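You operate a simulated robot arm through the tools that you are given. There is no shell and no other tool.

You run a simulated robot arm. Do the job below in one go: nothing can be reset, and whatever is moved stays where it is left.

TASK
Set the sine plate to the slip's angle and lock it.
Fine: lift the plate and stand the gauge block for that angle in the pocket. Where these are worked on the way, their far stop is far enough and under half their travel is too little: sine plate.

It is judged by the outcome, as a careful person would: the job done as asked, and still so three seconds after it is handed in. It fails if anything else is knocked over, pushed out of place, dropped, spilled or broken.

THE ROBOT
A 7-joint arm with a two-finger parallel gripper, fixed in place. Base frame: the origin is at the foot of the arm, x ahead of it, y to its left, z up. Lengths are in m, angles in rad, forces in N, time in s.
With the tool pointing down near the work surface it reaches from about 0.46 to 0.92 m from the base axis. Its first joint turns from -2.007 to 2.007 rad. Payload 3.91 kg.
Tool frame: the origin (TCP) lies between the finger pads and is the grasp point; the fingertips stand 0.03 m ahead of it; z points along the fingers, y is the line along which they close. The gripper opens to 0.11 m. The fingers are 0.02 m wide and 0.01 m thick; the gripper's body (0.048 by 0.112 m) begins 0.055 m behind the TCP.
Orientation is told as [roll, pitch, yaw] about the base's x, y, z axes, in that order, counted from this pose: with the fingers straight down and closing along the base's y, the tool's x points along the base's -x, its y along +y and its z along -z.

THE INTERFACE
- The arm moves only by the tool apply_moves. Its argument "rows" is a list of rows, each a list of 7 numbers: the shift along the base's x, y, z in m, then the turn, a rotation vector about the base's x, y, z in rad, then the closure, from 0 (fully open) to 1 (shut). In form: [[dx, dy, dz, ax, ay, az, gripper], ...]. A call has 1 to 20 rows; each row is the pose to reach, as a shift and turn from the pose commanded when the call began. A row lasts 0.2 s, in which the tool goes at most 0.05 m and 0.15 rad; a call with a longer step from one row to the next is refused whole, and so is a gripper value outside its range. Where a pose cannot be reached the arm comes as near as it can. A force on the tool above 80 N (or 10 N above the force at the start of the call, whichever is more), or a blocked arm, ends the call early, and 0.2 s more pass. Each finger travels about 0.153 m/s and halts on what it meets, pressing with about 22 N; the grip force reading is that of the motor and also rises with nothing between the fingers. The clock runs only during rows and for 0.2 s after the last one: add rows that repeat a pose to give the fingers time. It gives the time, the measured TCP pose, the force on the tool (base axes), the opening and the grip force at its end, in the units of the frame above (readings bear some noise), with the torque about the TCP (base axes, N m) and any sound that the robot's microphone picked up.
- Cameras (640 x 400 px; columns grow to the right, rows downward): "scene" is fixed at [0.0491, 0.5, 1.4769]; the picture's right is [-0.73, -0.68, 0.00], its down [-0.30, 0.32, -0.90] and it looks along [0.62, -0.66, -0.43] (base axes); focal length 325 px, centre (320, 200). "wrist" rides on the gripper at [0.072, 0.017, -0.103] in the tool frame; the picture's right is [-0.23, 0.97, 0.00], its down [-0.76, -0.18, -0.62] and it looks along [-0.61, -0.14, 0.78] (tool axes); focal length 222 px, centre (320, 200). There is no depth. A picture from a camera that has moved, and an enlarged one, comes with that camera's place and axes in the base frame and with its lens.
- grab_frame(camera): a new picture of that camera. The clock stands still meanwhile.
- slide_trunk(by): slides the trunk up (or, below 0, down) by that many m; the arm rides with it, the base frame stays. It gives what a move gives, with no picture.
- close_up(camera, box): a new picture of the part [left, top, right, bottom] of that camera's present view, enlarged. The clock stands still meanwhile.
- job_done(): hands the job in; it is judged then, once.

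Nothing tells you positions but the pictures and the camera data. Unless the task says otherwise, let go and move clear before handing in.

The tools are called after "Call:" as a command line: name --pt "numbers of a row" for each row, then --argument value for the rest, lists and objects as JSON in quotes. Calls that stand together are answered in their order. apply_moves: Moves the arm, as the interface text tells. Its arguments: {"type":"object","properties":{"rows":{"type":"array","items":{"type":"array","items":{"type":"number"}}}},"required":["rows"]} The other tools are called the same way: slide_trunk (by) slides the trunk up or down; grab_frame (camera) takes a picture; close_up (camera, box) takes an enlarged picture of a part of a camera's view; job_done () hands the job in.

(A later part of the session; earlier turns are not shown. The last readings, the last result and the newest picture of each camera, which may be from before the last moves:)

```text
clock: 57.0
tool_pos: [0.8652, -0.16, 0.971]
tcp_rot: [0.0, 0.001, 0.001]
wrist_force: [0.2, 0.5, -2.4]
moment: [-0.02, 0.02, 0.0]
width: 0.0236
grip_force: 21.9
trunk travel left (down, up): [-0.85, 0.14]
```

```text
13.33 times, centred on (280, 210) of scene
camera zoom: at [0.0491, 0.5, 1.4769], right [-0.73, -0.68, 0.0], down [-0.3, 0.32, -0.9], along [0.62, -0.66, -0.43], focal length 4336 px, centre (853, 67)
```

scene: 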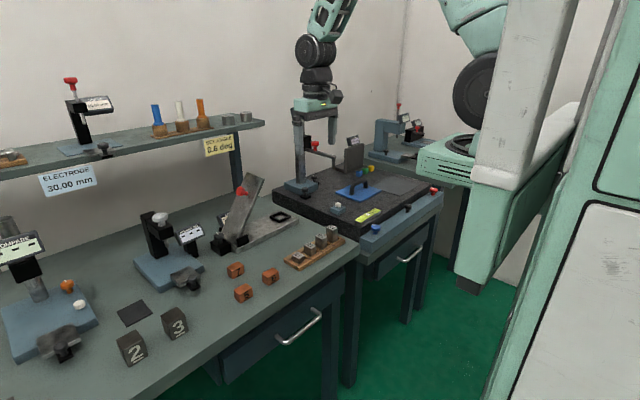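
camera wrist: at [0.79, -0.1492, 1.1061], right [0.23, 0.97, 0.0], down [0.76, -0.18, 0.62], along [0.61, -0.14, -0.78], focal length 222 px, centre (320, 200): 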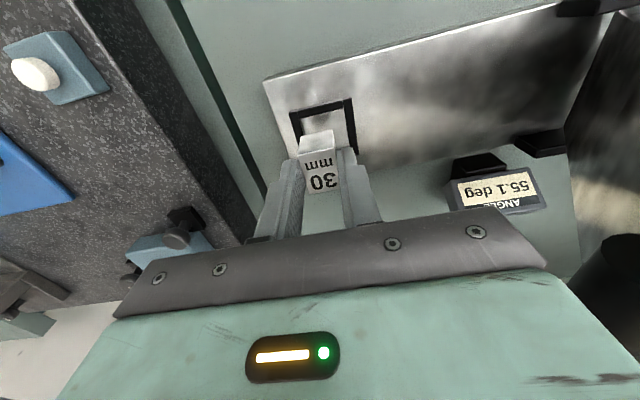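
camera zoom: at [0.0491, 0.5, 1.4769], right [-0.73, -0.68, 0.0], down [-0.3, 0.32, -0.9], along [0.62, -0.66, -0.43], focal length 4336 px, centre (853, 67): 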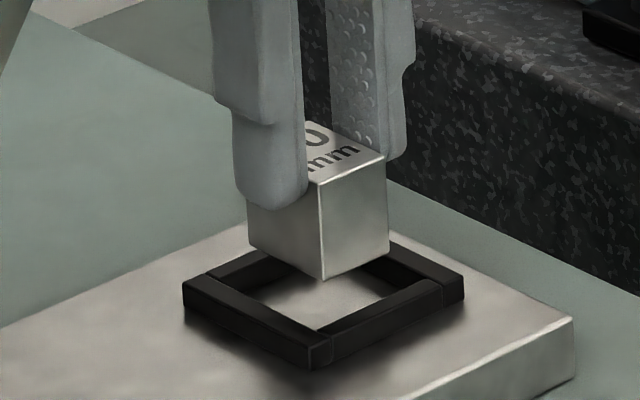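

It's centred in the frame with a few mm of clearance on every side. I'll lower it slowly and watch the force for contact.

Call:
apply_moves --pt "0 0 -0.003 0 0 0 1" --pt "0 0 -0.006 0 0 0 1" --pt "0 0 -0.009 0 0 0 1" --pt "0 0 -0.009 0 0 0 1"

Call:
close_up --camera "scene" --box '[260, 195, 300, 225]'

Call:
close_up --camera "wrist" --box '[260, 100, 360, 170]'

```text
clock: 58.0
tool_pos: [0.8661, -0.158, 0.9607]
tcp_rot: [0.001, 0.002, 0.002]
wrist_force: [-0.2, 0.1, -1.6]
moment: [0.01, -0.02, -0.01]
width: 0.0235
grip_force: 22.0
trunk travel left (down, up): [-0.85, 0.14]
```

```text
13.33 times, centred on (280, 210) of scene
camera zoom: at [0.0491, 0.5, 1.4769], right [-0.73, -0.68, 0.0], down [-0.3, 0.32, -0.9], along [0.62, -0.66, -0.43], focal length 4336 px, centre (853, 67)
```

zoom: 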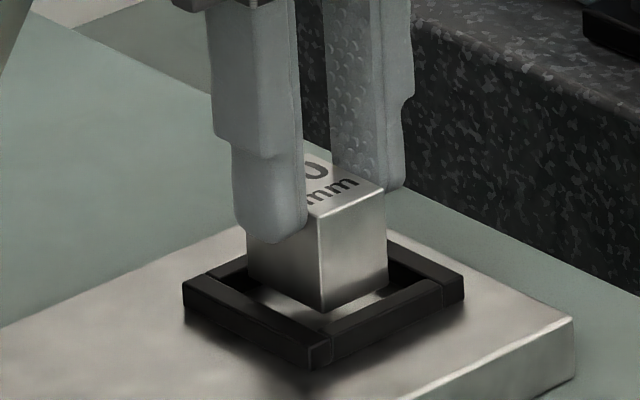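

```text
5.71 times, centred on (310, 135) of wrist
camera zoom: at [0.7944, -0.1435, 1.0637], right [0.23, 0.97, 0.0], down [0.76, -0.18, 0.62], along [0.61, -0.14, -0.78], focal length 1269 px, centre (377, 571)
```

zoom: 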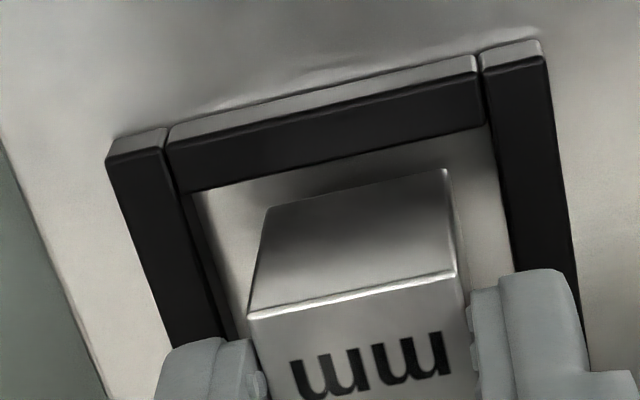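

It's entering the frame cleanly. I'll continue down in small steps.

Call:
apply_moves --pt "0 0 -0.002 0 0 0 1" --pt "0 0 -0.004 0 0 0 1" --pt "0 0 -0.004 0 0 0 1"

Call:
apply_moves --pt "0 0 -0.001 0 0 0 1" --pt "0 0 -0.002 0 0 0 1" --pt "0 0 -0.002 0 0 0 1"

Call:
close_up --camera "scene" --box '[260, 195, 300, 225]'

```text
clock: 58.8
tool_pos: [0.8664, -0.1611, 0.956]
tcp_rot: [0.0, 0.001, -0.001]
wrist_force: [0.3, -1.1, -1.3]
moment: [0.01, 0.0, 0.01]
width: 0.0237
grip_force: 22.1
trunk travel left (down, up): [-0.85, 0.14]
```

```text
clock: 59.6
tool_pos: [0.8672, -0.1604, 0.9546]
tcp_rot: [0.001, 0.003, 0.0]
wrist_force: [-0.9, -0.5, -2.2]
moment: [-0.01, 0.01, -0.06]
width: 0.0238
grip_force: 22.4
trunk travel left (down, up): [-0.85, 0.14]
```

```text
13.33 times, centred on (280, 210) of scene
camera zoom: at [0.0491, 0.5, 1.4769], right [-0.73, -0.68, 0.0], down [-0.3, 0.32, -0.9], along [0.62, -0.66, -0.43], focal length 4336 px, centre (853, 67)
```

zoom: 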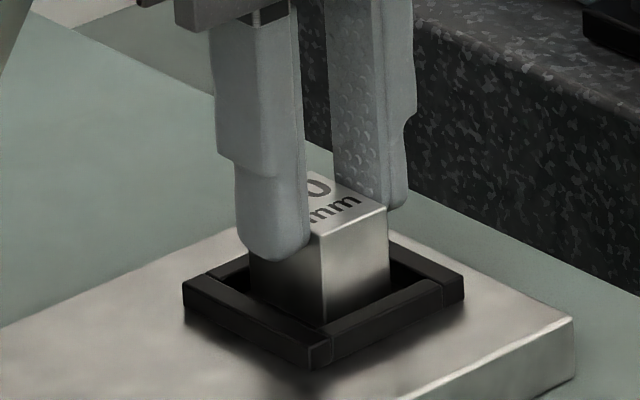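

Call:
apply_moves --pt "0 0 -0.001 0 0 0 1" --pt "0 0 -0.002 0 0 0 1" --pt "0 0 -0.002 0 0 0 1"

Call:
close_up --camera "scene" --box '[260, 195, 300, 225]'

```text
clock: 60.4
tool_pos: [0.8665, -0.1597, 0.9518]
tcp_rot: [0.0, 0.002, 0.001]
wrist_force: [0.6, -0.4, 1.4]
moment: [-0.05, 0.0, 0.01]
width: 0.0235
grip_force: 22.4
trunk travel left (down, up): [-0.85, 0.14]
```

```text
13.33 times, centred on (280, 210) of scene
camera zoom: at [0.0491, 0.5, 1.4769], right [-0.73, -0.68, 0.0], down [-0.3, 0.32, -0.9], along [0.62, -0.66, -0.43], focal length 4336 px, centre (853, 67)
```

zoom: 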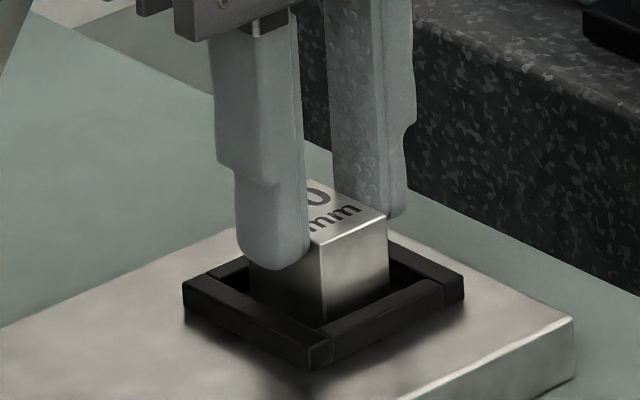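

Contact is detected, so the block stands on the pocket floor. I'll release and lift straight up.

Call:
apply_moves --pt "0 0 0.0005 0 0 0 0.85" --pt "0 0 0.0005 0 0 0 0.7" --pt "0 0 0.0005 0 0 0 0.68"

Call:
apply_moves --pt "0 0 0.02 0 0 0 0.68" --pt "0 0 0.05 0 0 0 0.68" --pt "0 0 0.09 0 0 0 0.68" --pt "-0.02 -0.01 0.12 0 0 0 0.6" --pt "-0.06 -0.01 0.14 0 0 0 0.5" --pt "-0.1 -0.01 0.15 0 0 0 0.3" --pt "-0.14 -0.01 0.15 0 0 0 0.3"

Call:
grab_frame --camera "wrist"

Call:
close_up --camera "scene" --box '[180, 150, 320, 260]'

```text
clock: 61.2
tool_pos: [0.8665, -0.16, 0.9523]
tcp_rot: [0.001, 0.002, -0.002]
wrist_force: [-0.6, 0.2, -0.8]
moment: [-0.03, 0.0, 0.01]
width: 0.035
grip_force: 0.2
trunk travel left (down, up): [-0.85, 0.14]
```

```text
clock: 62.8
tool_pos: [0.7251, -0.1712, 1.1038]
tcp_rot: [-0.001, 0.003, 0.001]
wrist_force: [0.6, 0.7, -0.7]
moment: [-0.02, 0.0, 0.02]
width: 0.0769
grip_force: 0.1
trunk travel left (down, up): [-0.85, 0.14]
```

```text
taken
camera wrist: at [0.6529, -0.1548, 1.2068], right [0.23, 0.97, 0.0], down [0.76, -0.18, 0.62], along [0.61, -0.14, -0.78], focal length 222 px, centre (320, 200)
```

wrist: 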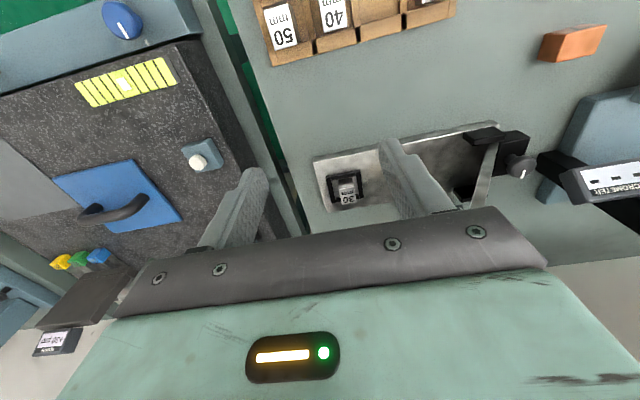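

```text
3.64 times, centred on (250, 205) of scene
camera zoom: at [0.0491, 0.5, 1.4769], right [-0.73, -0.68, 0.0], down [-0.3, 0.32, -0.9], along [0.62, -0.66, -0.43], focal length 1183 px, centre (574, 182)
```

zoom: 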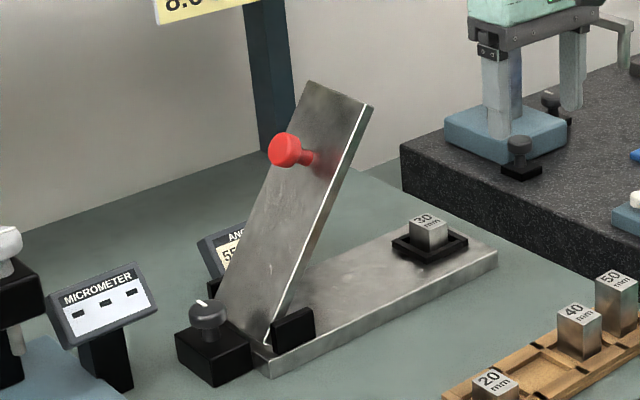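

The 30 mm block stands squarely in the pocket. Next I'll lower the plate under control. I'll turn the gripper 90° so the fingers close along x and the knob can pivot in the grip while the tool stays vertical.

Call:
apply_moves --pt "0 0.015 0.02 0 0 0.14 0.4" --pt "0 0.03 0.04 0 0 0.28 0.4" --pt "0 0.045 0.06 0 0 0.42 0.4" --pt "0 0.06 0.08 0 0 0.56 0.4" --pt "0 0.075 0.1 0 0 0.7 0.4" --pt "0 0.09 0.1 0 0 0.84 0.4" --pt "0 0.105 0.1 0 0 0.98 0.4" --pt "0 0.12 0.1 0 0 1.12 0.4" --pt "0 0.135 0.1 0 0 1.26 0.4" --pt "0 0.15 0.1 0 0 1.4 0.4" --pt "0 0.165 0.1 0 0 1.5 0.4" --pt "0 0.172 0.1 0 0 1.5708 0.4" --pt "0 0.172 0.1 0 0 1.5708 0.4"

Call:
grab_frame --camera "wrist"

Call:
grab_frame --camera "scene"

```text
clock: 65.6
tool_pos: [0.7276, 0.0025, 1.2012]
tcp_rot: [0.0, 0.0, 1.573]
wrist_force: [0.4, 0.1, -0.3]
moment: [0.01, -0.07, 0.02]
width: 0.0659
grip_force: 0.1
trunk travel left (down, up): [-0.85, 0.14]
```

```text
taken
camera wrist: at [0.711, -0.0702, 1.3054], right [-0.97, 0.23, 0.0], down [0.18, 0.76, 0.62], along [0.14, 0.61, -0.78], focal length 222 px, centre (320, 200)
```

wrist: 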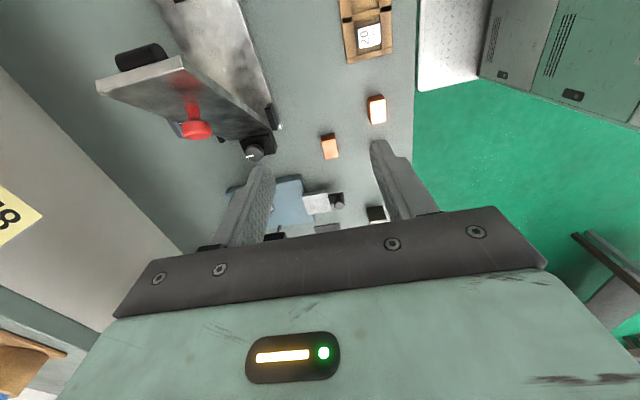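

```text
taken
```

scene: 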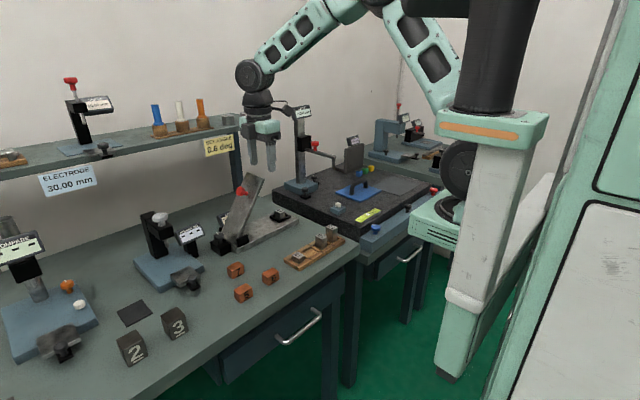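

The turn worked and the elbow is still up. I'll move above the red knob, near (0.867, 0.0, 1.062).

Call:
apply_moves --pt "0.045 0 0 0 0 0 0.4" --pt "0.09 0 0 0 0 0 0.4" --pt "0.125 0 -0.01 0 0 0 0.4" --pt "0.139 0 -0.035 0 0 0 0.4" --pt "0.139 0 -0.045 0 0 0 0.4" --pt "0.139 0 -0.045 0 0 0 0.4"

Call:
grab_frame --camera "wrist"

Call:
close_up --camera "scene" --box '[180, 140, 320, 250]'

```text
clock: 67.0
tool_pos: [0.8658, -0.0011, 1.1588]
tcp_rot: [-0.001, 0.001, 1.57]
wrist_force: [0.3, 0.0, 0.3]
moment: [-0.01, 0.02, -0.02]
width: 0.0662
grip_force: 0.0
trunk travel left (down, up): [-0.85, 0.14]
```

```text
taken
camera wrist: at [0.8484, -0.0731, 1.262], right [-0.97, 0.23, 0.0], down [0.18, 0.76, 0.62], along [0.14, 0.61, -0.78], focal length 222 px, centre (320, 200)
```

wrist: 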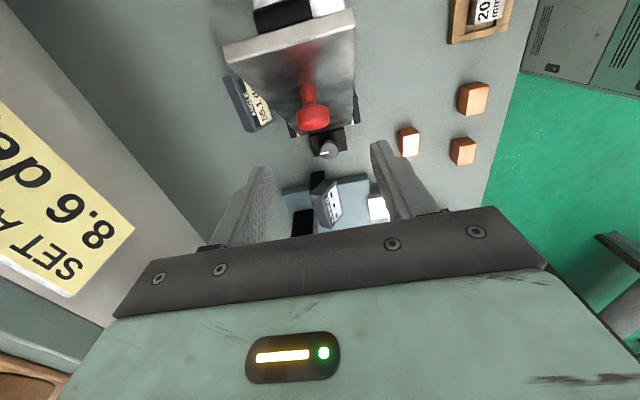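

```text
3.64 times, centred on (250, 195) of scene
camera zoom: at [0.0491, 0.5, 1.4769], right [-0.73, -0.68, 0.0], down [-0.3, 0.32, -0.9], along [0.62, -0.66, -0.43], focal length 1183 px, centre (574, 218)
```

zoom: 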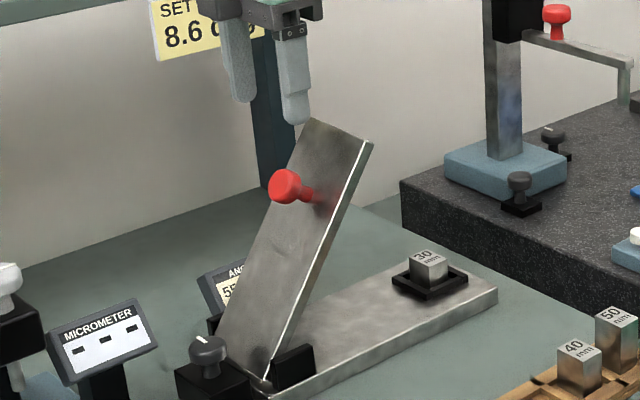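

Call:
close_up --camera "wrist" --box '[220, 40, 400, 170]'

```text
3.08 times, centred on (310, 105) of wrist
camera zoom: at [0.8484, -0.0731, 1.262], right [-0.97, 0.23, 0.0], down [0.18, 0.76, 0.62], along [0.14, 0.61, -0.78], focal length 684 px, centre (351, 492)
```

zoom: 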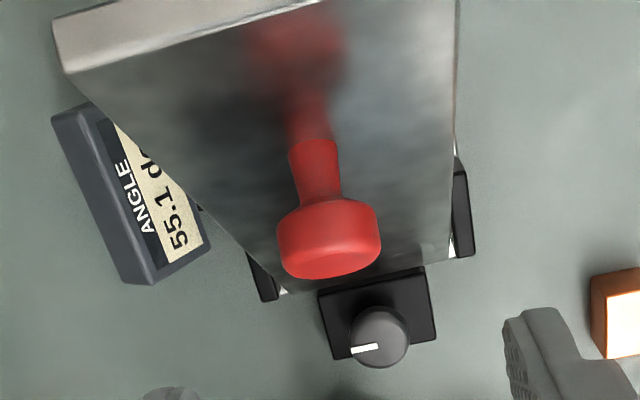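

The knob head is at about (0.869, −0.010, 1.060). I'll align, lower the open fingers around it, and check before closing.

Call:
apply_moves --pt "0.002 -0.008 -0.02 0 0 0 0.4" --pt "0.002 -0.008 -0.045 0 0 0 0.4" --pt "0.002 -0.008 -0.07 0 0 0 0.4" --pt "0.002 -0.008 -0.087 0 0 0 0.4" --pt "0.002 -0.008 -0.087 0 0 0 0.4"

Call:
grab_frame --camera "wrist"

Call:
close_up --camera "scene" --box '[200, 160, 300, 240]'

```text
clock: 68.2
tool_pos: [0.8639, -0.0057, 1.0707]
tcp_rot: [-0.001, 0.001, 1.568]
wrist_force: [-0.1, 0.7, -0.3]
moment: [-0.01, 0.03, -0.02]
width: 0.066
grip_force: 0.2
trunk travel left (down, up): [-0.85, 0.14]
```

```text
taken
camera wrist: at [0.8478, -0.0788, 1.1742], right [-0.97, 0.23, 0.0], down [0.18, 0.76, 0.62], along [0.14, 0.61, -0.78], focal length 222 px, centre (320, 200)
```

wrist: 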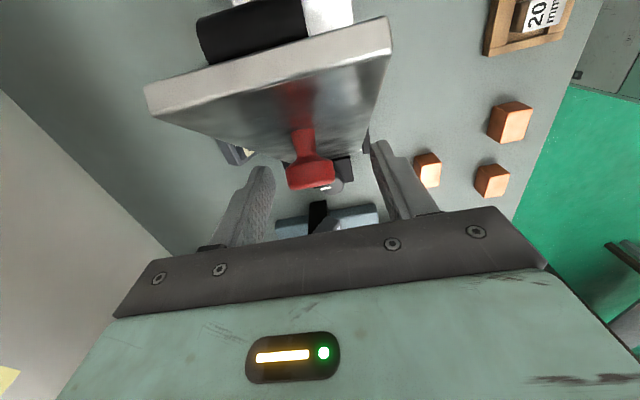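

```text
5.00 times, centred on (250, 200) of scene
camera zoom: at [0.0491, 0.5, 1.4769], right [-0.73, -0.68, 0.0], down [-0.3, 0.32, -0.9], along [0.62, -0.66, -0.43], focal length 1626 px, centre (670, 200)
```

zoom: 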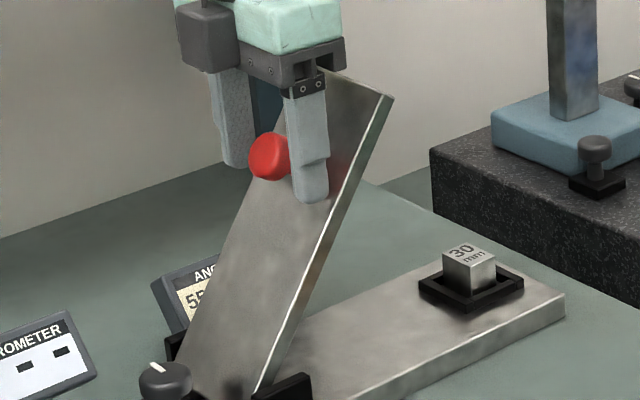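

The fingers straddle the knob in x. After a small correction I'll close on it.

Call:
apply_moves --pt "0.004 -0.004 0 0 0 0 0.4" --pt "0.004 -0.004 0 0 0 0 0.4" --pt "0.004 -0.004 0 0 0 0 0.6" --pt "0.004 -0.004 0 0 0 0 0.75" --pt "0.004 -0.004 0 0 0 0 1" --pt "0.004 -0.004 0 0 0 0 1"

Call:
grab_frame --camera "wrist"

Call:
close_up --camera "scene" --box '[200, 160, 300, 240]'

```text
clock: 69.6
tool_pos: [0.87, -0.0102, 1.0706]
tcp_rot: [-0.002, 0.001, 1.57]
wrist_force: [2.1, -0.6, -0.4]
moment: [0.28, -0.03, -0.02]
width: 0.0292
grip_force: 44.8
trunk travel left (down, up): [-0.85, 0.14]
```

```text
taken
camera wrist: at [0.8532, -0.0836, 1.174], right [-0.97, 0.23, 0.0], down [0.18, 0.76, 0.62], along [0.14, 0.61, -0.78], focal length 222 px, centre (320, 200)
```

wrist: 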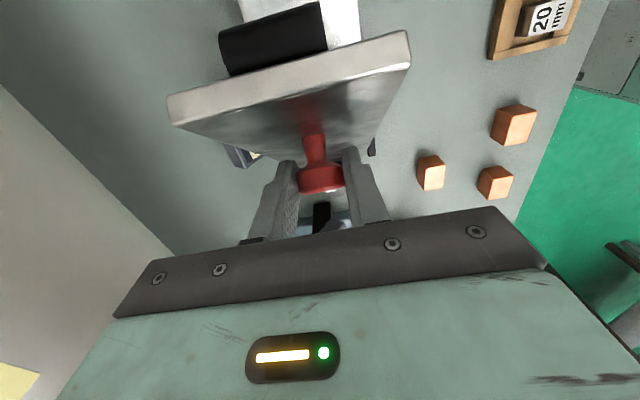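

```text
5.00 times, centred on (250, 200) of scene
camera zoom: at [0.0491, 0.5, 1.4769], right [-0.73, -0.68, 0.0], down [-0.3, 0.32, -0.9], along [0.62, -0.66, -0.43], focal length 1626 px, centre (670, 200)
```

zoom: 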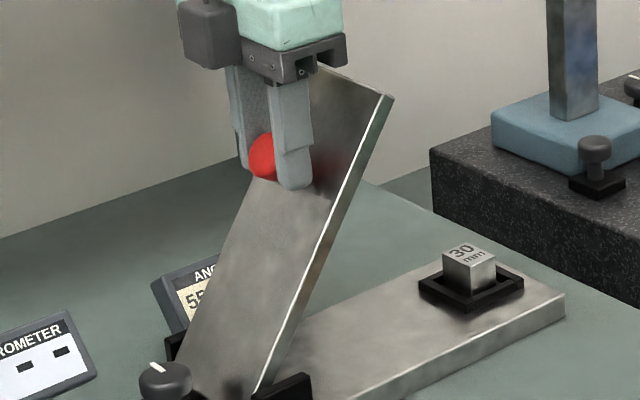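

The grip on the knob is good with low forces. I'll lower the plate along the arc, checking the display as I go.

Call:
apply_moves --pt "0 -0.0062 -0.002 0 0 0 1" --pt "0 -0.0124 -0.0041 0 0 0 1" --pt "0 -0.0185 -0.0066 0 0 0 1" --pt "0 -0.0245 -0.0093 0 0 0 1" --pt "0 -0.0245 -0.0093 0 0 0 1"

Call:
close_up --camera "scene" --box '[200, 160, 300, 240]'

Call:
grab_frame --camera "wrist"

```text
clock: 70.8
tool_pos: [0.8698, -0.0346, 1.0619]
tcp_rot: [-0.002, 0.002, 1.572]
wrist_force: [6.8, 11.2, 1.9]
moment: [1.48, -0.12, -0.01]
width: 0.0295
grip_force: 45.3
trunk travel left (down, up): [-0.85, 0.14]
```

```text
5.00 times, centred on (250, 200) of scene
camera zoom: at [0.0491, 0.5, 1.4769], right [-0.73, -0.68, 0.0], down [-0.3, 0.32, -0.9], along [0.62, -0.66, -0.43], focal length 1626 px, centre (670, 200)
```

zoom: 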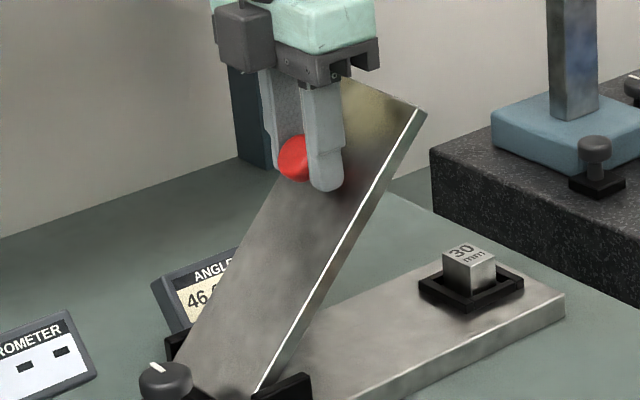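

```text
taken
camera wrist: at [0.8531, -0.1068, 1.1652], right [-0.97, 0.23, 0.0], down [0.18, 0.76, 0.62], along [0.14, 0.61, -0.78], focal length 222 px, centre (320, 200)
```

wrist: 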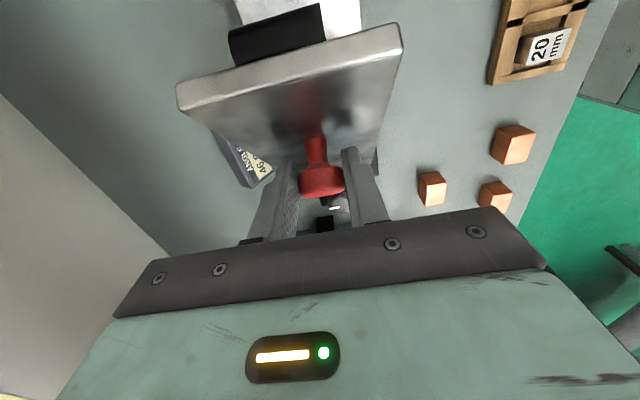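

It's at about 46° and moving well. I'll continue down.

Call:
apply_moves --pt "0 -0.0058 -0.0031 0 0 0 1" --pt "0 -0.0116 -0.0062 0 0 0 1" --pt "0 -0.0171 -0.0097 0 0 0 1" --pt "0 -0.0226 -0.0133 0 0 0 1" --pt "0 -0.0226 -0.0133 0 0 0 1"

Call:
close_up --camera "scene" --box '[200, 160, 300, 240]'

```text
clock: 72.0
tool_pos: [0.871, -0.0573, 1.0458]
tcp_rot: [0.001, 0.002, 1.572]
wrist_force: [-6.8, 7.4, 4.0]
moment: [1.44, 0.1, -0.03]
width: 0.0297
grip_force: 44.8
trunk travel left (down, up): [-0.85, 0.14]
```

```text
5.00 times, centred on (250, 200) of scene
camera zoom: at [0.0491, 0.5, 1.4769], right [-0.73, -0.68, 0.0], down [-0.3, 0.32, -0.9], along [0.62, -0.66, -0.43], focal length 1626 px, centre (670, 200)
```

zoom: 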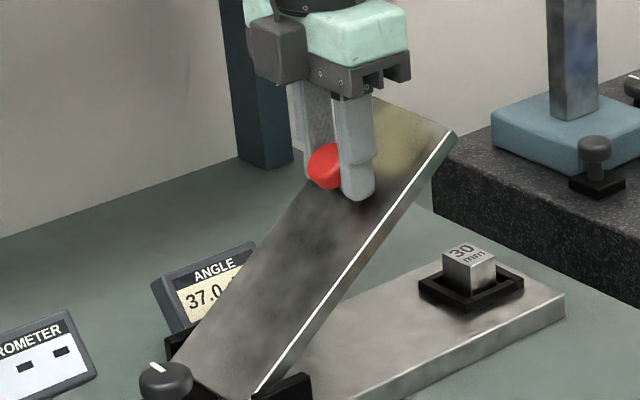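

It reads 37.0°. Continuing.

Call:
apply_moves --pt "0 -0.0052 -0.004 0 0 0 1" --pt "0 -0.0103 -0.0081 0 0 0 1" --pt "0 -0.0151 -0.0125 0 0 0 1" --pt "0 -0.0199 -0.0171 0 0 0 1" --pt "0 -0.0199 -0.0171 0 0 0 1"

Call:
close_up --camera "scene" --box '[200, 160, 300, 240]'

```text
clock: 73.2
tool_pos: [0.8695, -0.0776, 1.0302]
tcp_rot: [-0.002, 0.004, 1.571]
wrist_force: [-12.5, 5.4, 4.6]
moment: [1.41, 0.18, -0.01]
width: 0.0296
grip_force: 44.6
trunk travel left (down, up): [-0.85, 0.14]
```

```text
5.00 times, centred on (250, 200) of scene
camera zoom: at [0.0491, 0.5, 1.4769], right [-0.73, -0.68, 0.0], down [-0.3, 0.32, -0.9], along [0.62, -0.66, -0.43], focal length 1626 px, centre (670, 200)
```

zoom: 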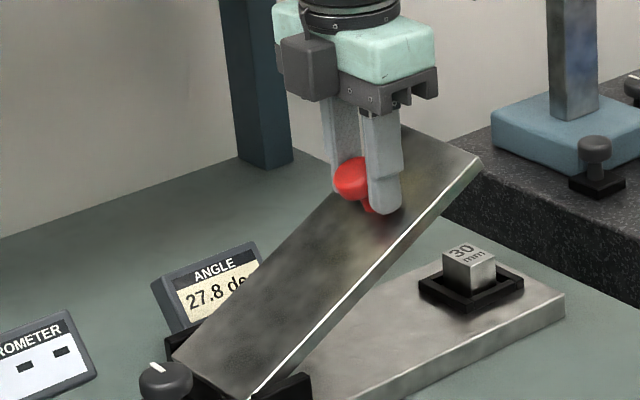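

It reads 27.8°. Continuing more gently.

Call:
apply_moves --pt "-0.001 -0.0044 -0.0049 0 0 0 1" --pt "-0.001 -0.0088 -0.0098 0 0 0 1" --pt "-0.001 -0.0128 -0.015 0 0 0 1" --pt "-0.001 -0.0167 -0.0203 0 0 0 1" --pt "-0.001 -0.0167 -0.0203 0 0 0 1"

Call:
close_up --camera "scene" --box '[200, 160, 300, 240]'

```text
clock: 74.4
tool_pos: [0.8703, -0.093, 1.0113]
tcp_rot: [-0.002, 0.003, 1.571]
wrist_force: [-6.9, 4.1, 5.7]
moment: [1.42, 0.03, 0.08]
width: 0.0296
grip_force: 44.8
trunk travel left (down, up): [-0.85, 0.14]
```

```text
5.00 times, centred on (250, 200) of scene
camera zoom: at [0.0491, 0.5, 1.4769], right [-0.73, -0.68, 0.0], down [-0.3, 0.32, -0.9], along [0.62, -0.66, -0.43], focal length 1626 px, centre (670, 200)
```

zoom: 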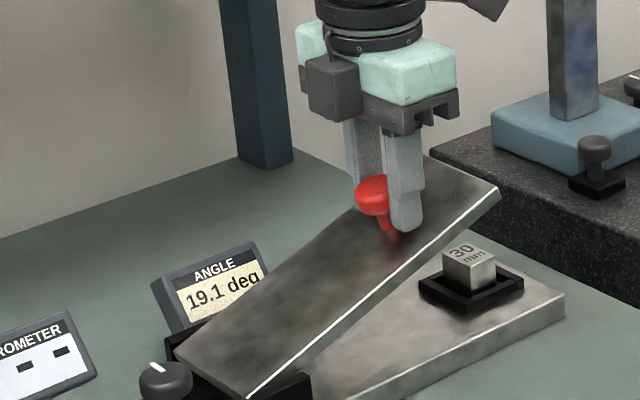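

It reads 19.1°. I'll go to about 12°, then check how the roll meets the block.

Call:
apply_moves --pt "0 -0.0035 -0.0055 0 0 0 1" --pt "0 -0.0069 -0.0111 0 0 0 1" --pt "0 -0.0094 -0.0157 0 0 0 1" --pt "0 -0.0094 -0.0157 0 0 0 1"

Call:
close_up --camera "scene" --box '[200, 160, 300, 240]'

Call:
close_up --camera "scene" --box '[255, 190, 305, 225]'

```text
clock: 75.4
tool_pos: [0.8705, -0.1038, 0.9952]
tcp_rot: [-0.001, 0.001, 1.569]
wrist_force: [0.1, 0.1, 8.2]
moment: [1.36, -0.01, -0.02]
width: 0.0294
grip_force: 44.6
trunk travel left (down, up): [-0.85, 0.14]
```

```text
5.00 times, centred on (250, 200) of scene
camera zoom: at [0.0491, 0.5, 1.4769], right [-0.73, -0.68, 0.0], down [-0.3, 0.32, -0.9], along [0.62, -0.66, -0.43], focal length 1626 px, centre (670, 200)
```

zoom: 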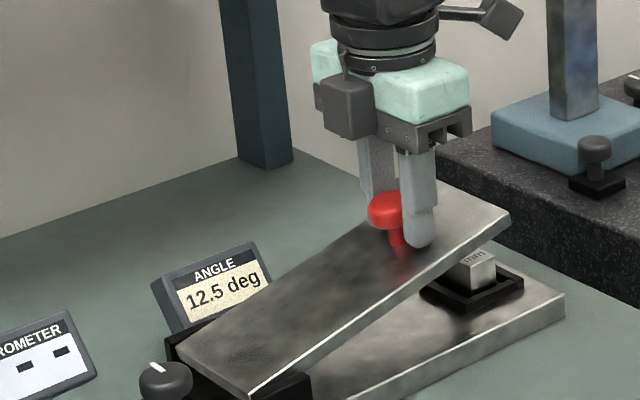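

```text
11.43 times, centred on (280, 208) of scene
camera zoom: at [0.0491, 0.5, 1.4769], right [-0.73, -0.68, 0.0], down [-0.3, 0.32, -0.9], along [0.62, -0.66, -0.43], focal length 3717 px, centre (777, 114)
```

zoom: 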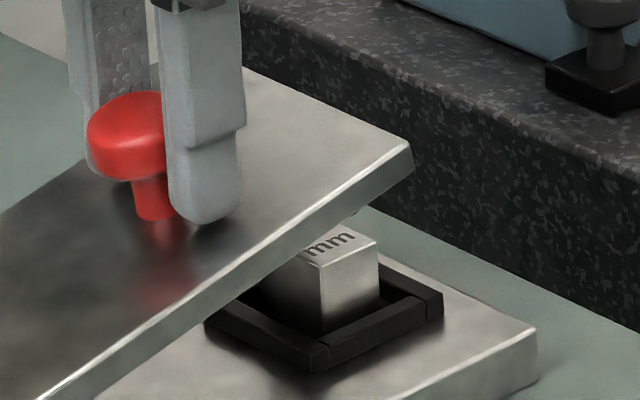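

It reads 12.5°, with the roll just above the block. I'll lower in fine steps until contact.

Call:
apply_moves --pt "0 -0.0008 -0.002 0 0 0 1" --pt "0 -0.0017 -0.004 0 0 0 1" --pt "0 -0.0025 -0.006 0 0 0 1" --pt "0 -0.0033 -0.008 0 0 0 1" --pt "0 -0.0033 -0.008 0 0 0 1"

Call:
close_up --camera "scene" --box '[200, 160, 300, 240]'

Call:
close_up --camera "scene" --box '[255, 190, 305, 225]'

```text
clock: 76.6
tool_pos: [0.8698, -0.1066, 0.9874]
tcp_rot: [-0.003, 0.0, 1.57]
wrist_force: [3.3, -4.8, 10.3]
moment: [1.36, -0.08, 0.04]
width: 0.0295
grip_force: 45.0
trunk travel left (down, up): [-0.85, 0.14]
```

```text
5.00 times, centred on (250, 200) of scene
camera zoom: at [0.0491, 0.5, 1.4769], right [-0.73, -0.68, 0.0], down [-0.3, 0.32, -0.9], along [0.62, -0.66, -0.43], focal length 1626 px, centre (670, 200)
```

zoom: 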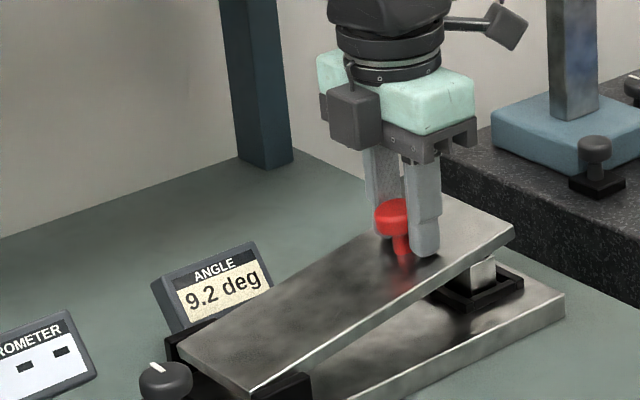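

```text
11.43 times, centred on (280, 208) of scene
camera zoom: at [0.0491, 0.5, 1.4769], right [-0.73, -0.68, 0.0], down [-0.3, 0.32, -0.9], along [0.62, -0.66, -0.43], focal length 3717 px, centre (777, 114)
```

zoom: 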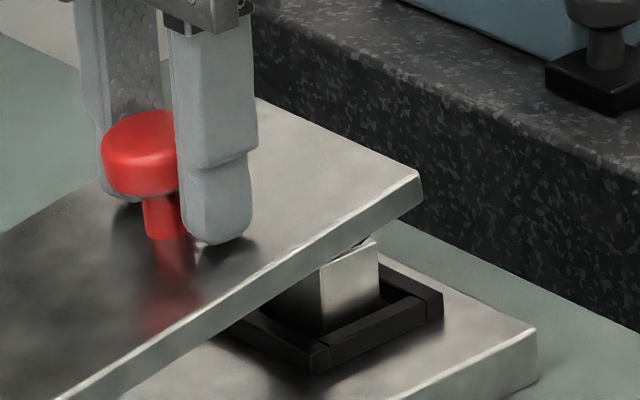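

It reads 9.2°. A couple more small steps.

Call:
apply_moves --pt "0 -0.0003 -0.0008 0 0 0 1" --pt "0 -0.0006 -0.0016 0 0 0 1" --pt "0 -0.0006 -0.0016 0 0 0 1"

Call:
close_up --camera "scene" --box '[200, 180, 300, 240]'

```text
clock: 77.4
tool_pos: [0.8704, -0.1073, 0.9851]
tcp_rot: [-0.005, 0.005, 1.571]
wrist_force: [12.7, -4.3, 13.4]
moment: [0.83, -0.27, -0.15]
width: 0.0294
grip_force: 44.7
trunk travel left (down, up): [-0.85, 0.14]
```

```text
6.40 times, centred on (250, 210) of scene
camera zoom: at [0.0491, 0.5, 1.4769], right [-0.73, -0.68, 0.0], down [-0.3, 0.32, -0.9], along [0.62, -0.66, -0.43], focal length 2081 px, centre (768, 136)
```

zoom: 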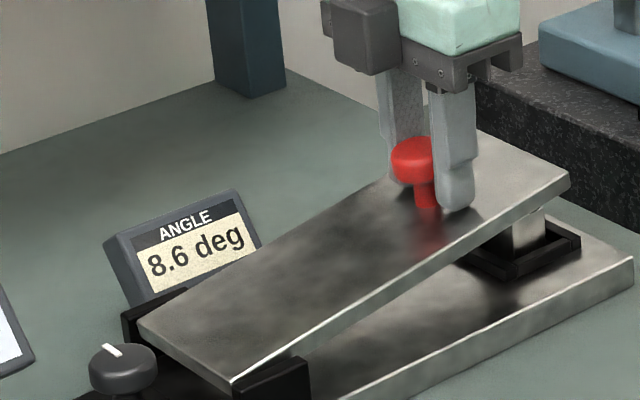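

It reads 8.6°. I'll press slightly more to confirm the roll is seated on the block.

Call:
apply_moves --pt "-0.001 -0.0003 -0.001 0 0 0 1" --pt "-0.001 -0.0006 -0.002 0 0 0 1" --pt "-0.001 -0.0006 -0.002 0 0 0 1"

Call:
close_up --camera "scene" --box '[200, 180, 300, 240]'

Call:
close_up --camera "scene" --box '[255, 190, 305, 225]'

```text
clock: 78.2
tool_pos: [0.8709, -0.1077, 0.9856]
tcp_rot: [-0.006, 0.002, 1.573]
wrist_force: [18.9, 1.2, 24.5]
moment: [-0.31, 0.14, -0.25]
width: 0.0296
grip_force: 44.8
trunk travel left (down, up): [-0.85, 0.14]
```

```text
6.40 times, centred on (250, 210) of scene
camera zoom: at [0.0491, 0.5, 1.4769], right [-0.73, -0.68, 0.0], down [-0.3, 0.32, -0.9], along [0.62, -0.66, -0.43], focal length 2081 px, centre (768, 136)
```

zoom: 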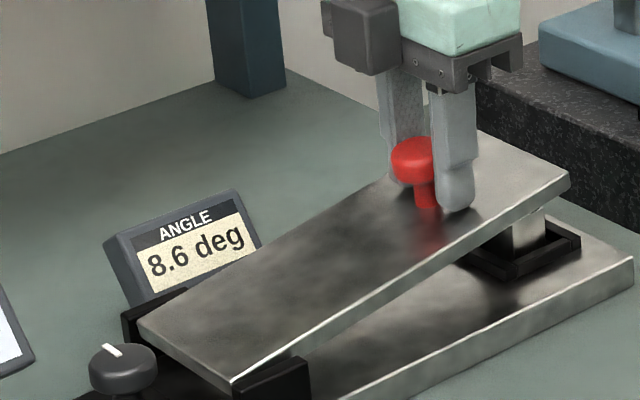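

```text
11.43 times, centred on (280, 208) of scene
camera zoom: at [0.0491, 0.5, 1.4769], right [-0.73, -0.68, 0.0], down [-0.3, 0.32, -0.9], along [0.62, -0.66, -0.43], focal length 3717 px, centre (777, 114)
```

zoom: 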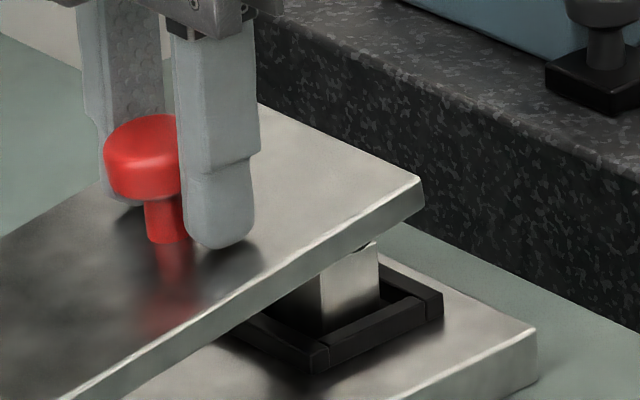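

The plate is firmly seated on the block at 8.6°, so the 30 mm block is right. I'll relieve the press, open, and lift away.

Call:
apply_moves --pt "0 0.0003 0.001 0 0 0 1" --pt "0 0.0005 0.002 0 0 0 0.7" --pt "0 0.0005 0.002 0 0 0 0.5" --pt "0 0.0005 0.002 0 0 0 0.4"

Call:
apply_moves --pt "0 0 0.02 0 0 0 0.4" --pt "0 0 0.05 0 0 0 0.4" --pt "0 0 0.09 0 0 0 0.4" --pt "0 0.02 0.12 0 0 0 0.4" --pt "0 0.02 0.12 0 0 0 0.4"

Call:
close_up --camera "scene" --box '[200, 180, 320, 250]'

Call:
grab_frame --camera "wrist"

```text
clock: 79.2
tool_pos: [0.8672, -0.1057, 0.9843]
tcp_rot: [0.002, 0.001, 1.571]
wrist_force: [-9.0, 1.6, 23.1]
moment: [-0.12, -0.45, 0.02]
width: 0.0618
grip_force: 0.1
trunk travel left (down, up): [-0.85, 0.14]
```

```text
clock: 80.4
tool_pos: [0.868, -0.0885, 1.1041]
tcp_rot: [0.001, 0.002, 1.571]
wrist_force: [0.0, 0.1, 0.0]
moment: [-0.01, 0.01, 0.02]
width: 0.066
grip_force: 0.1
trunk travel left (down, up): [-0.85, 0.14]
```

```text
5.33 times, centred on (260, 215) of scene
camera zoom: at [0.0491, 0.5, 1.4769], right [-0.73, -0.68, 0.0], down [-0.3, 0.32, -0.9], along [0.62, -0.66, -0.43], focal length 1734 px, centre (640, 120)
```

zoom: 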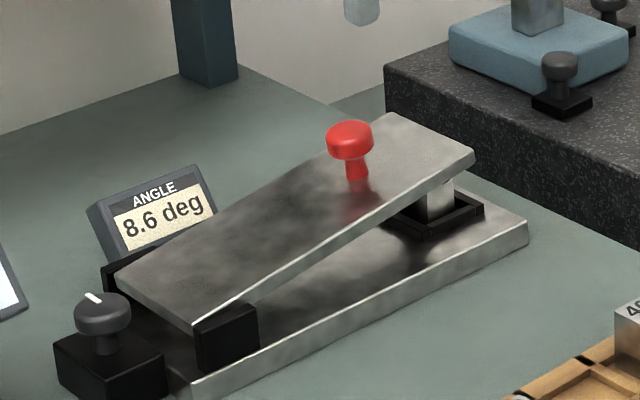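

```text
taken
camera wrist: at [0.8518, -0.1611, 1.209], right [-0.97, 0.23, 0.0], down [0.18, 0.76, 0.62], along [0.14, 0.61, -0.78], focal length 222 px, centre (320, 200)
```

wrist: 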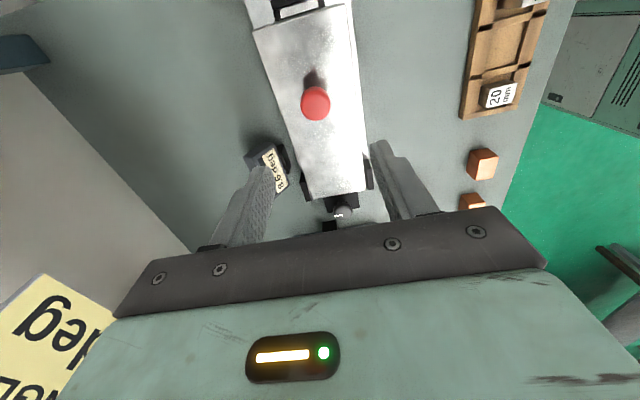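

The plate rests on the block at 8.6°. Now for the lock knob on the black box at about (0.87, 0.083, 0.945). I'll move for a clear view of it and its pointer.

Call:
apply_moves --pt "0 0.04 0.02 0 0 0 0.3" --pt "0 0.08 0.03 0 0 0 0.2" --pt "0 0.08 0.03 0 0 0 0.2"

Call:
grab_frame --camera "wrist"

Call:
close_up --camera "wrist" --box '[280, 120, 400, 200]'

Call:
close_up --camera "scene" --box '[205, 220, 245, 250]'

```text
clock: 81.2
tool_pos: [0.872, -0.005, 1.1332]
tcp_rot: [-0.001, 0.001, 1.572]
wrist_force: [-0.4, -0.8, -0.6]
moment: [-0.03, 0.04, -0.02]
width: 0.0878
grip_force: 0.0
trunk travel left (down, up): [-0.85, 0.14]
```

```text
taken
camera wrist: at [0.8552, -0.0795, 1.2381], right [-0.97, 0.23, 0.0], down [0.18, 0.76, 0.62], along [0.14, 0.61, -0.78], focal length 222 px, centre (320, 200)
```

wrist: 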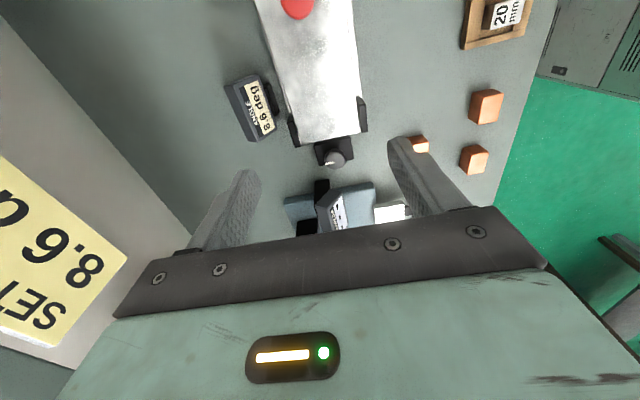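

```text
5.00 times, centred on (340, 160) of wrist
camera zoom: at [0.8552, -0.0795, 1.2381], right [-0.97, 0.23, 0.0], down [0.18, 0.76, 0.62], along [0.14, 0.61, -0.78], focal length 1111 px, centre (220, 400)
```

zoom: 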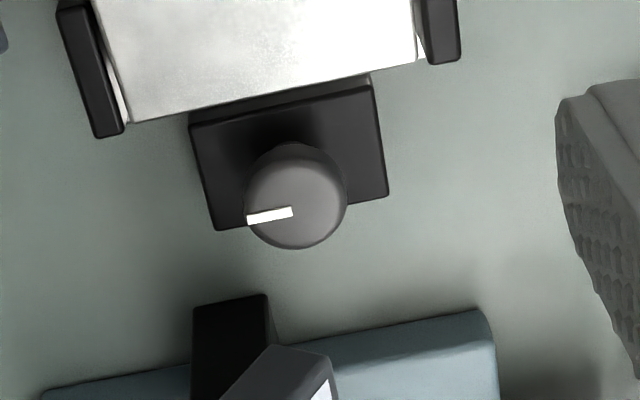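

```text
13.33 times, centred on (225, 235) of scene
camera zoom: at [0.0491, 0.5, 1.4769], right [-0.73, -0.68, 0.0], down [-0.3, 0.32, -0.9], along [0.62, -0.66, -0.43], focal length 4336 px, centre (1587, -267)
```

zoom: 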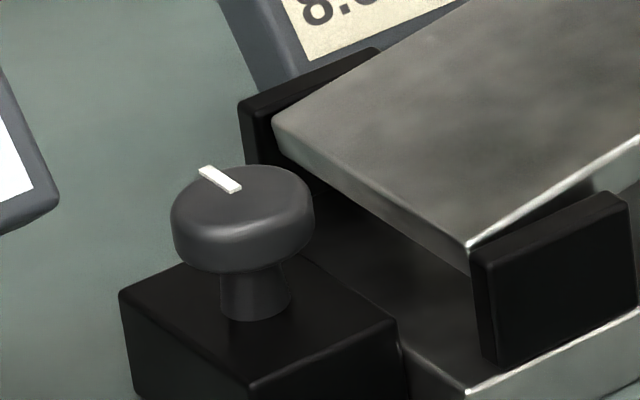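

The knob's pointer faces +x, and its head is about 31 mm across, centred at (0.869, 0.083) with its top near z 0.940. I'll position the gripper over it, with the fingers closing along x so I can turn clockwise.

Call:
apply_moves --pt "0 0.04 0 0 0 0 0.4" --pt "-0.001 0.08 0 0 0 0 0.5" --pt "-0.002 0.087 -0.04 0 0 0 0.52" --pt "-0.002 0.087 -0.08 0 0 0 0.52" --pt "-0.002 0.087 -0.115 0 0 0 0.52" --pt "-0.002 0.087 -0.115 0 0 0 0.52"

Call:
grab_frame --camera "wrist"

Call:
close_up --camera "scene" --box '[180, 190, 280, 260]'

```text
clock: 82.6
tool_pos: [0.8669, 0.0789, 1.0174]
tcp_rot: [0.0, 0.003, 1.572]
wrist_force: [-0.5, 0.4, 0.3]
moment: [-0.03, -0.03, 0.03]
width: 0.053
grip_force: 0.0
trunk travel left (down, up): [-0.85, 0.14]
```

```text
taken
camera wrist: at [0.8503, 0.006, 1.1224], right [-0.97, 0.23, 0.0], down [0.18, 0.76, 0.62], along [0.14, 0.61, -0.78], focal length 222 px, centre (320, 200)
```

wrist: 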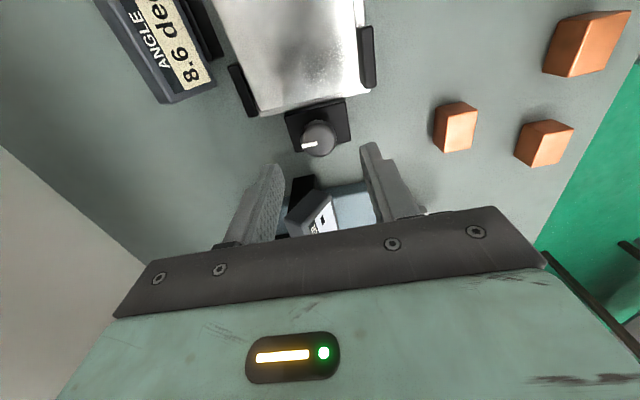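

```text
5.71 times, centred on (230, 225) of scene
camera zoom: at [0.0491, 0.5, 1.4769], right [-0.73, -0.68, 0.0], down [-0.3, 0.32, -0.9], along [0.62, -0.66, -0.43], focal length 1858 px, centre (834, 57)
```

zoom: 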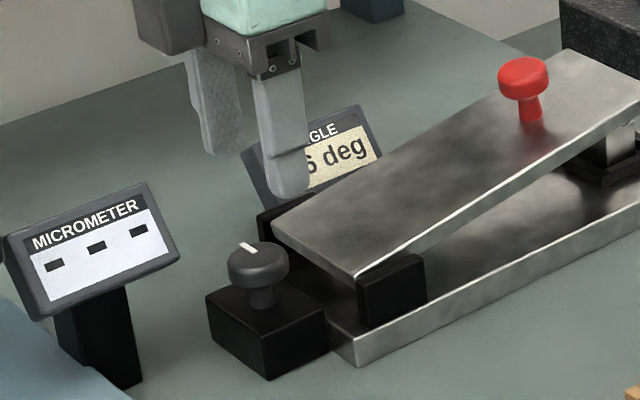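

A small correction of +2 mm x and +3 mm y, then down around the knob head.

Call:
apply_moves --pt "0.002 0.003 -0.02 0 0 0 0.52" --pt "0.002 0.003 -0.04 0 0 0 0.52" --pt "0.002 0.003 -0.055 0 0 0 0.52" --pt "0.002 0.003 -0.063 0 0 0 0.52" --pt "0.002 0.003 -0.063 0 0 0 0.52"

Call:
grab_frame --camera "wrist"

Call:
close_up --camera "scene" --box '[190, 200, 270, 256]'

```text
clock: 83.8
tool_pos: [0.8677, 0.0832, 0.9568]
tcp_rot: [0.0, 0.002, 1.571]
wrist_force: [-0.5, 0.5, 0.7]
moment: [0.01, 0.0, 0.01]
width: 0.0526
grip_force: 0.0
trunk travel left (down, up): [-0.85, 0.14]
```

```text
taken
camera wrist: at [0.8522, 0.0103, 1.0604], right [-0.97, 0.23, 0.0], down [0.18, 0.76, 0.62], along [0.14, 0.61, -0.78], focal length 222 px, centre (320, 200)
```

wrist: 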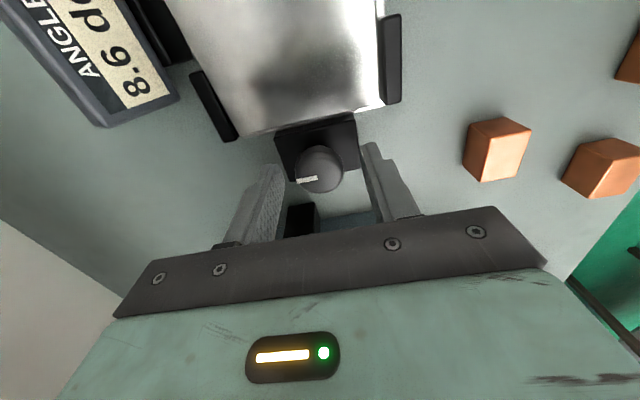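

```text
7.14 times, centred on (230, 228) of scene
camera zoom: at [0.0491, 0.5, 1.4769], right [-0.73, -0.68, 0.0], down [-0.3, 0.32, -0.9], along [0.62, -0.66, -0.43], focal length 2323 px, centre (963, 0)
```

zoom: 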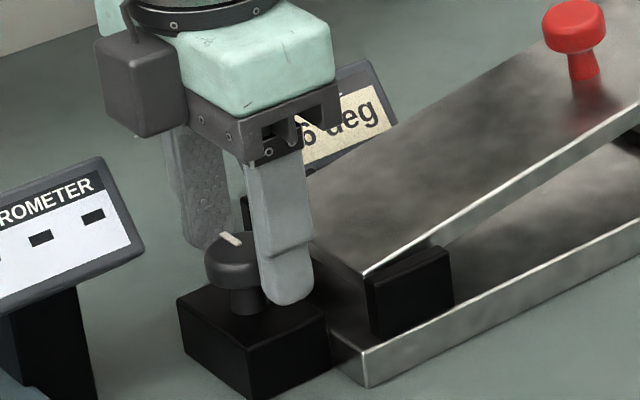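

Well aligned. I'll go 3 mm lower and close on the knob.

Call:
apply_moves --pt "0 -0.001 -0.003 0 0 0 0.52" --pt "0 -0.001 -0.003 0 0 0 0.65" --pt "0 -0.001 -0.003 0 0 0 0.8" --pt "0 -0.001 -0.003 0 0 0 1" --pt "0 -0.001 -0.003 0 0 0 1"

Call:
close_up --camera "wrist" --box '[240, 100, 400, 200]'

```text
clock: 85.0
tool_pos: [0.8703, 0.0821, 0.9531]
tcp_rot: [0.0, 0.002, 1.571]
wrist_force: [8.4, 1.0, -1.9]
moment: [0.12, -0.33, -0.02]
width: 0.0315
grip_force: 45.1
trunk travel left (down, up): [-0.85, 0.14]
```

```text
4.00 times, centred on (320, 150) of wrist
camera zoom: at [0.853, 0.0088, 1.0575], right [-0.97, 0.23, 0.0], down [0.18, 0.76, 0.62], along [0.14, 0.61, -0.78], focal length 888 px, centre (320, 400)
```

zoom: 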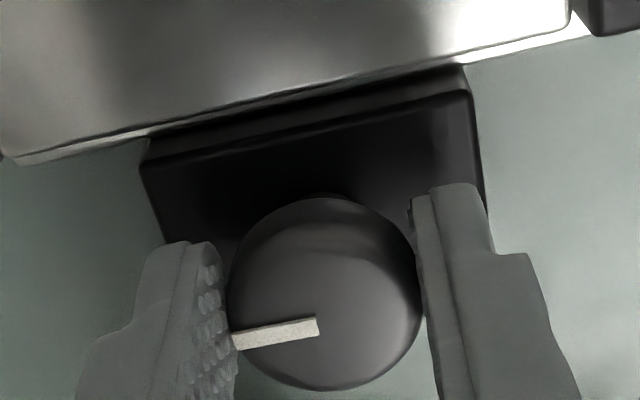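

The knob is gripped. I'll try turning clockwise a little and watch the torque and pointer.

Call:
apply_moves --pt "0 0 0 0 0 -0.1 1" --pt "0 0 0 0 0 -0.2 1" --pt "0 0 0 0 0 -0.3 1" --pt "0 0 0 0 0 -0.3 1"

Call:
close_up --camera "wrist" --box '[240, 100, 400, 200]'

Call:
close_up --camera "scene" --box '[190, 200, 270, 256]'

```text
clock: 86.0
tool_pos: [0.8689, 0.0817, 0.9539]
tcp_rot: [-0.001, 0.001, 1.269]
wrist_force: [5.6, -0.9, 2.3]
moment: [0.03, -0.07, -0.02]
width: 0.0314
grip_force: 44.7
trunk travel left (down, up): [-0.85, 0.14]
```

```text
4.00 times, centred on (320, 150) of wrist
camera zoom: at [0.8315, 0.0173, 1.0576], right [-0.86, 0.51, 0.0], down [0.4, 0.68, 0.62], along [0.31, 0.54, -0.78], focal length 888 px, centre (320, 400)
```

zoom: 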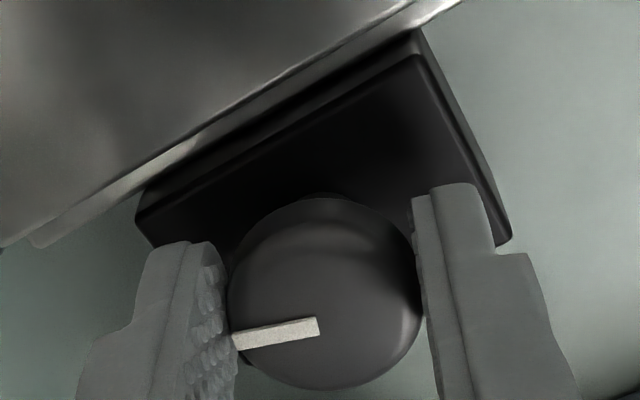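

```text
7.14 times, centred on (230, 228) of scene
camera zoom: at [0.0491, 0.5, 1.4769], right [-0.73, -0.68, 0.0], down [-0.3, 0.32, -0.9], along [0.62, -0.66, -0.43], focal length 2323 px, centre (963, 0)
```

zoom: 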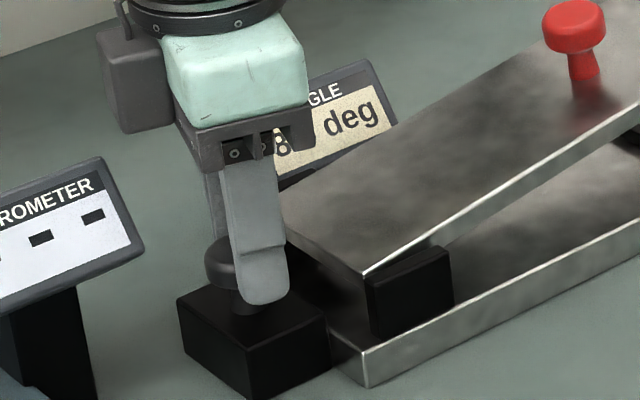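

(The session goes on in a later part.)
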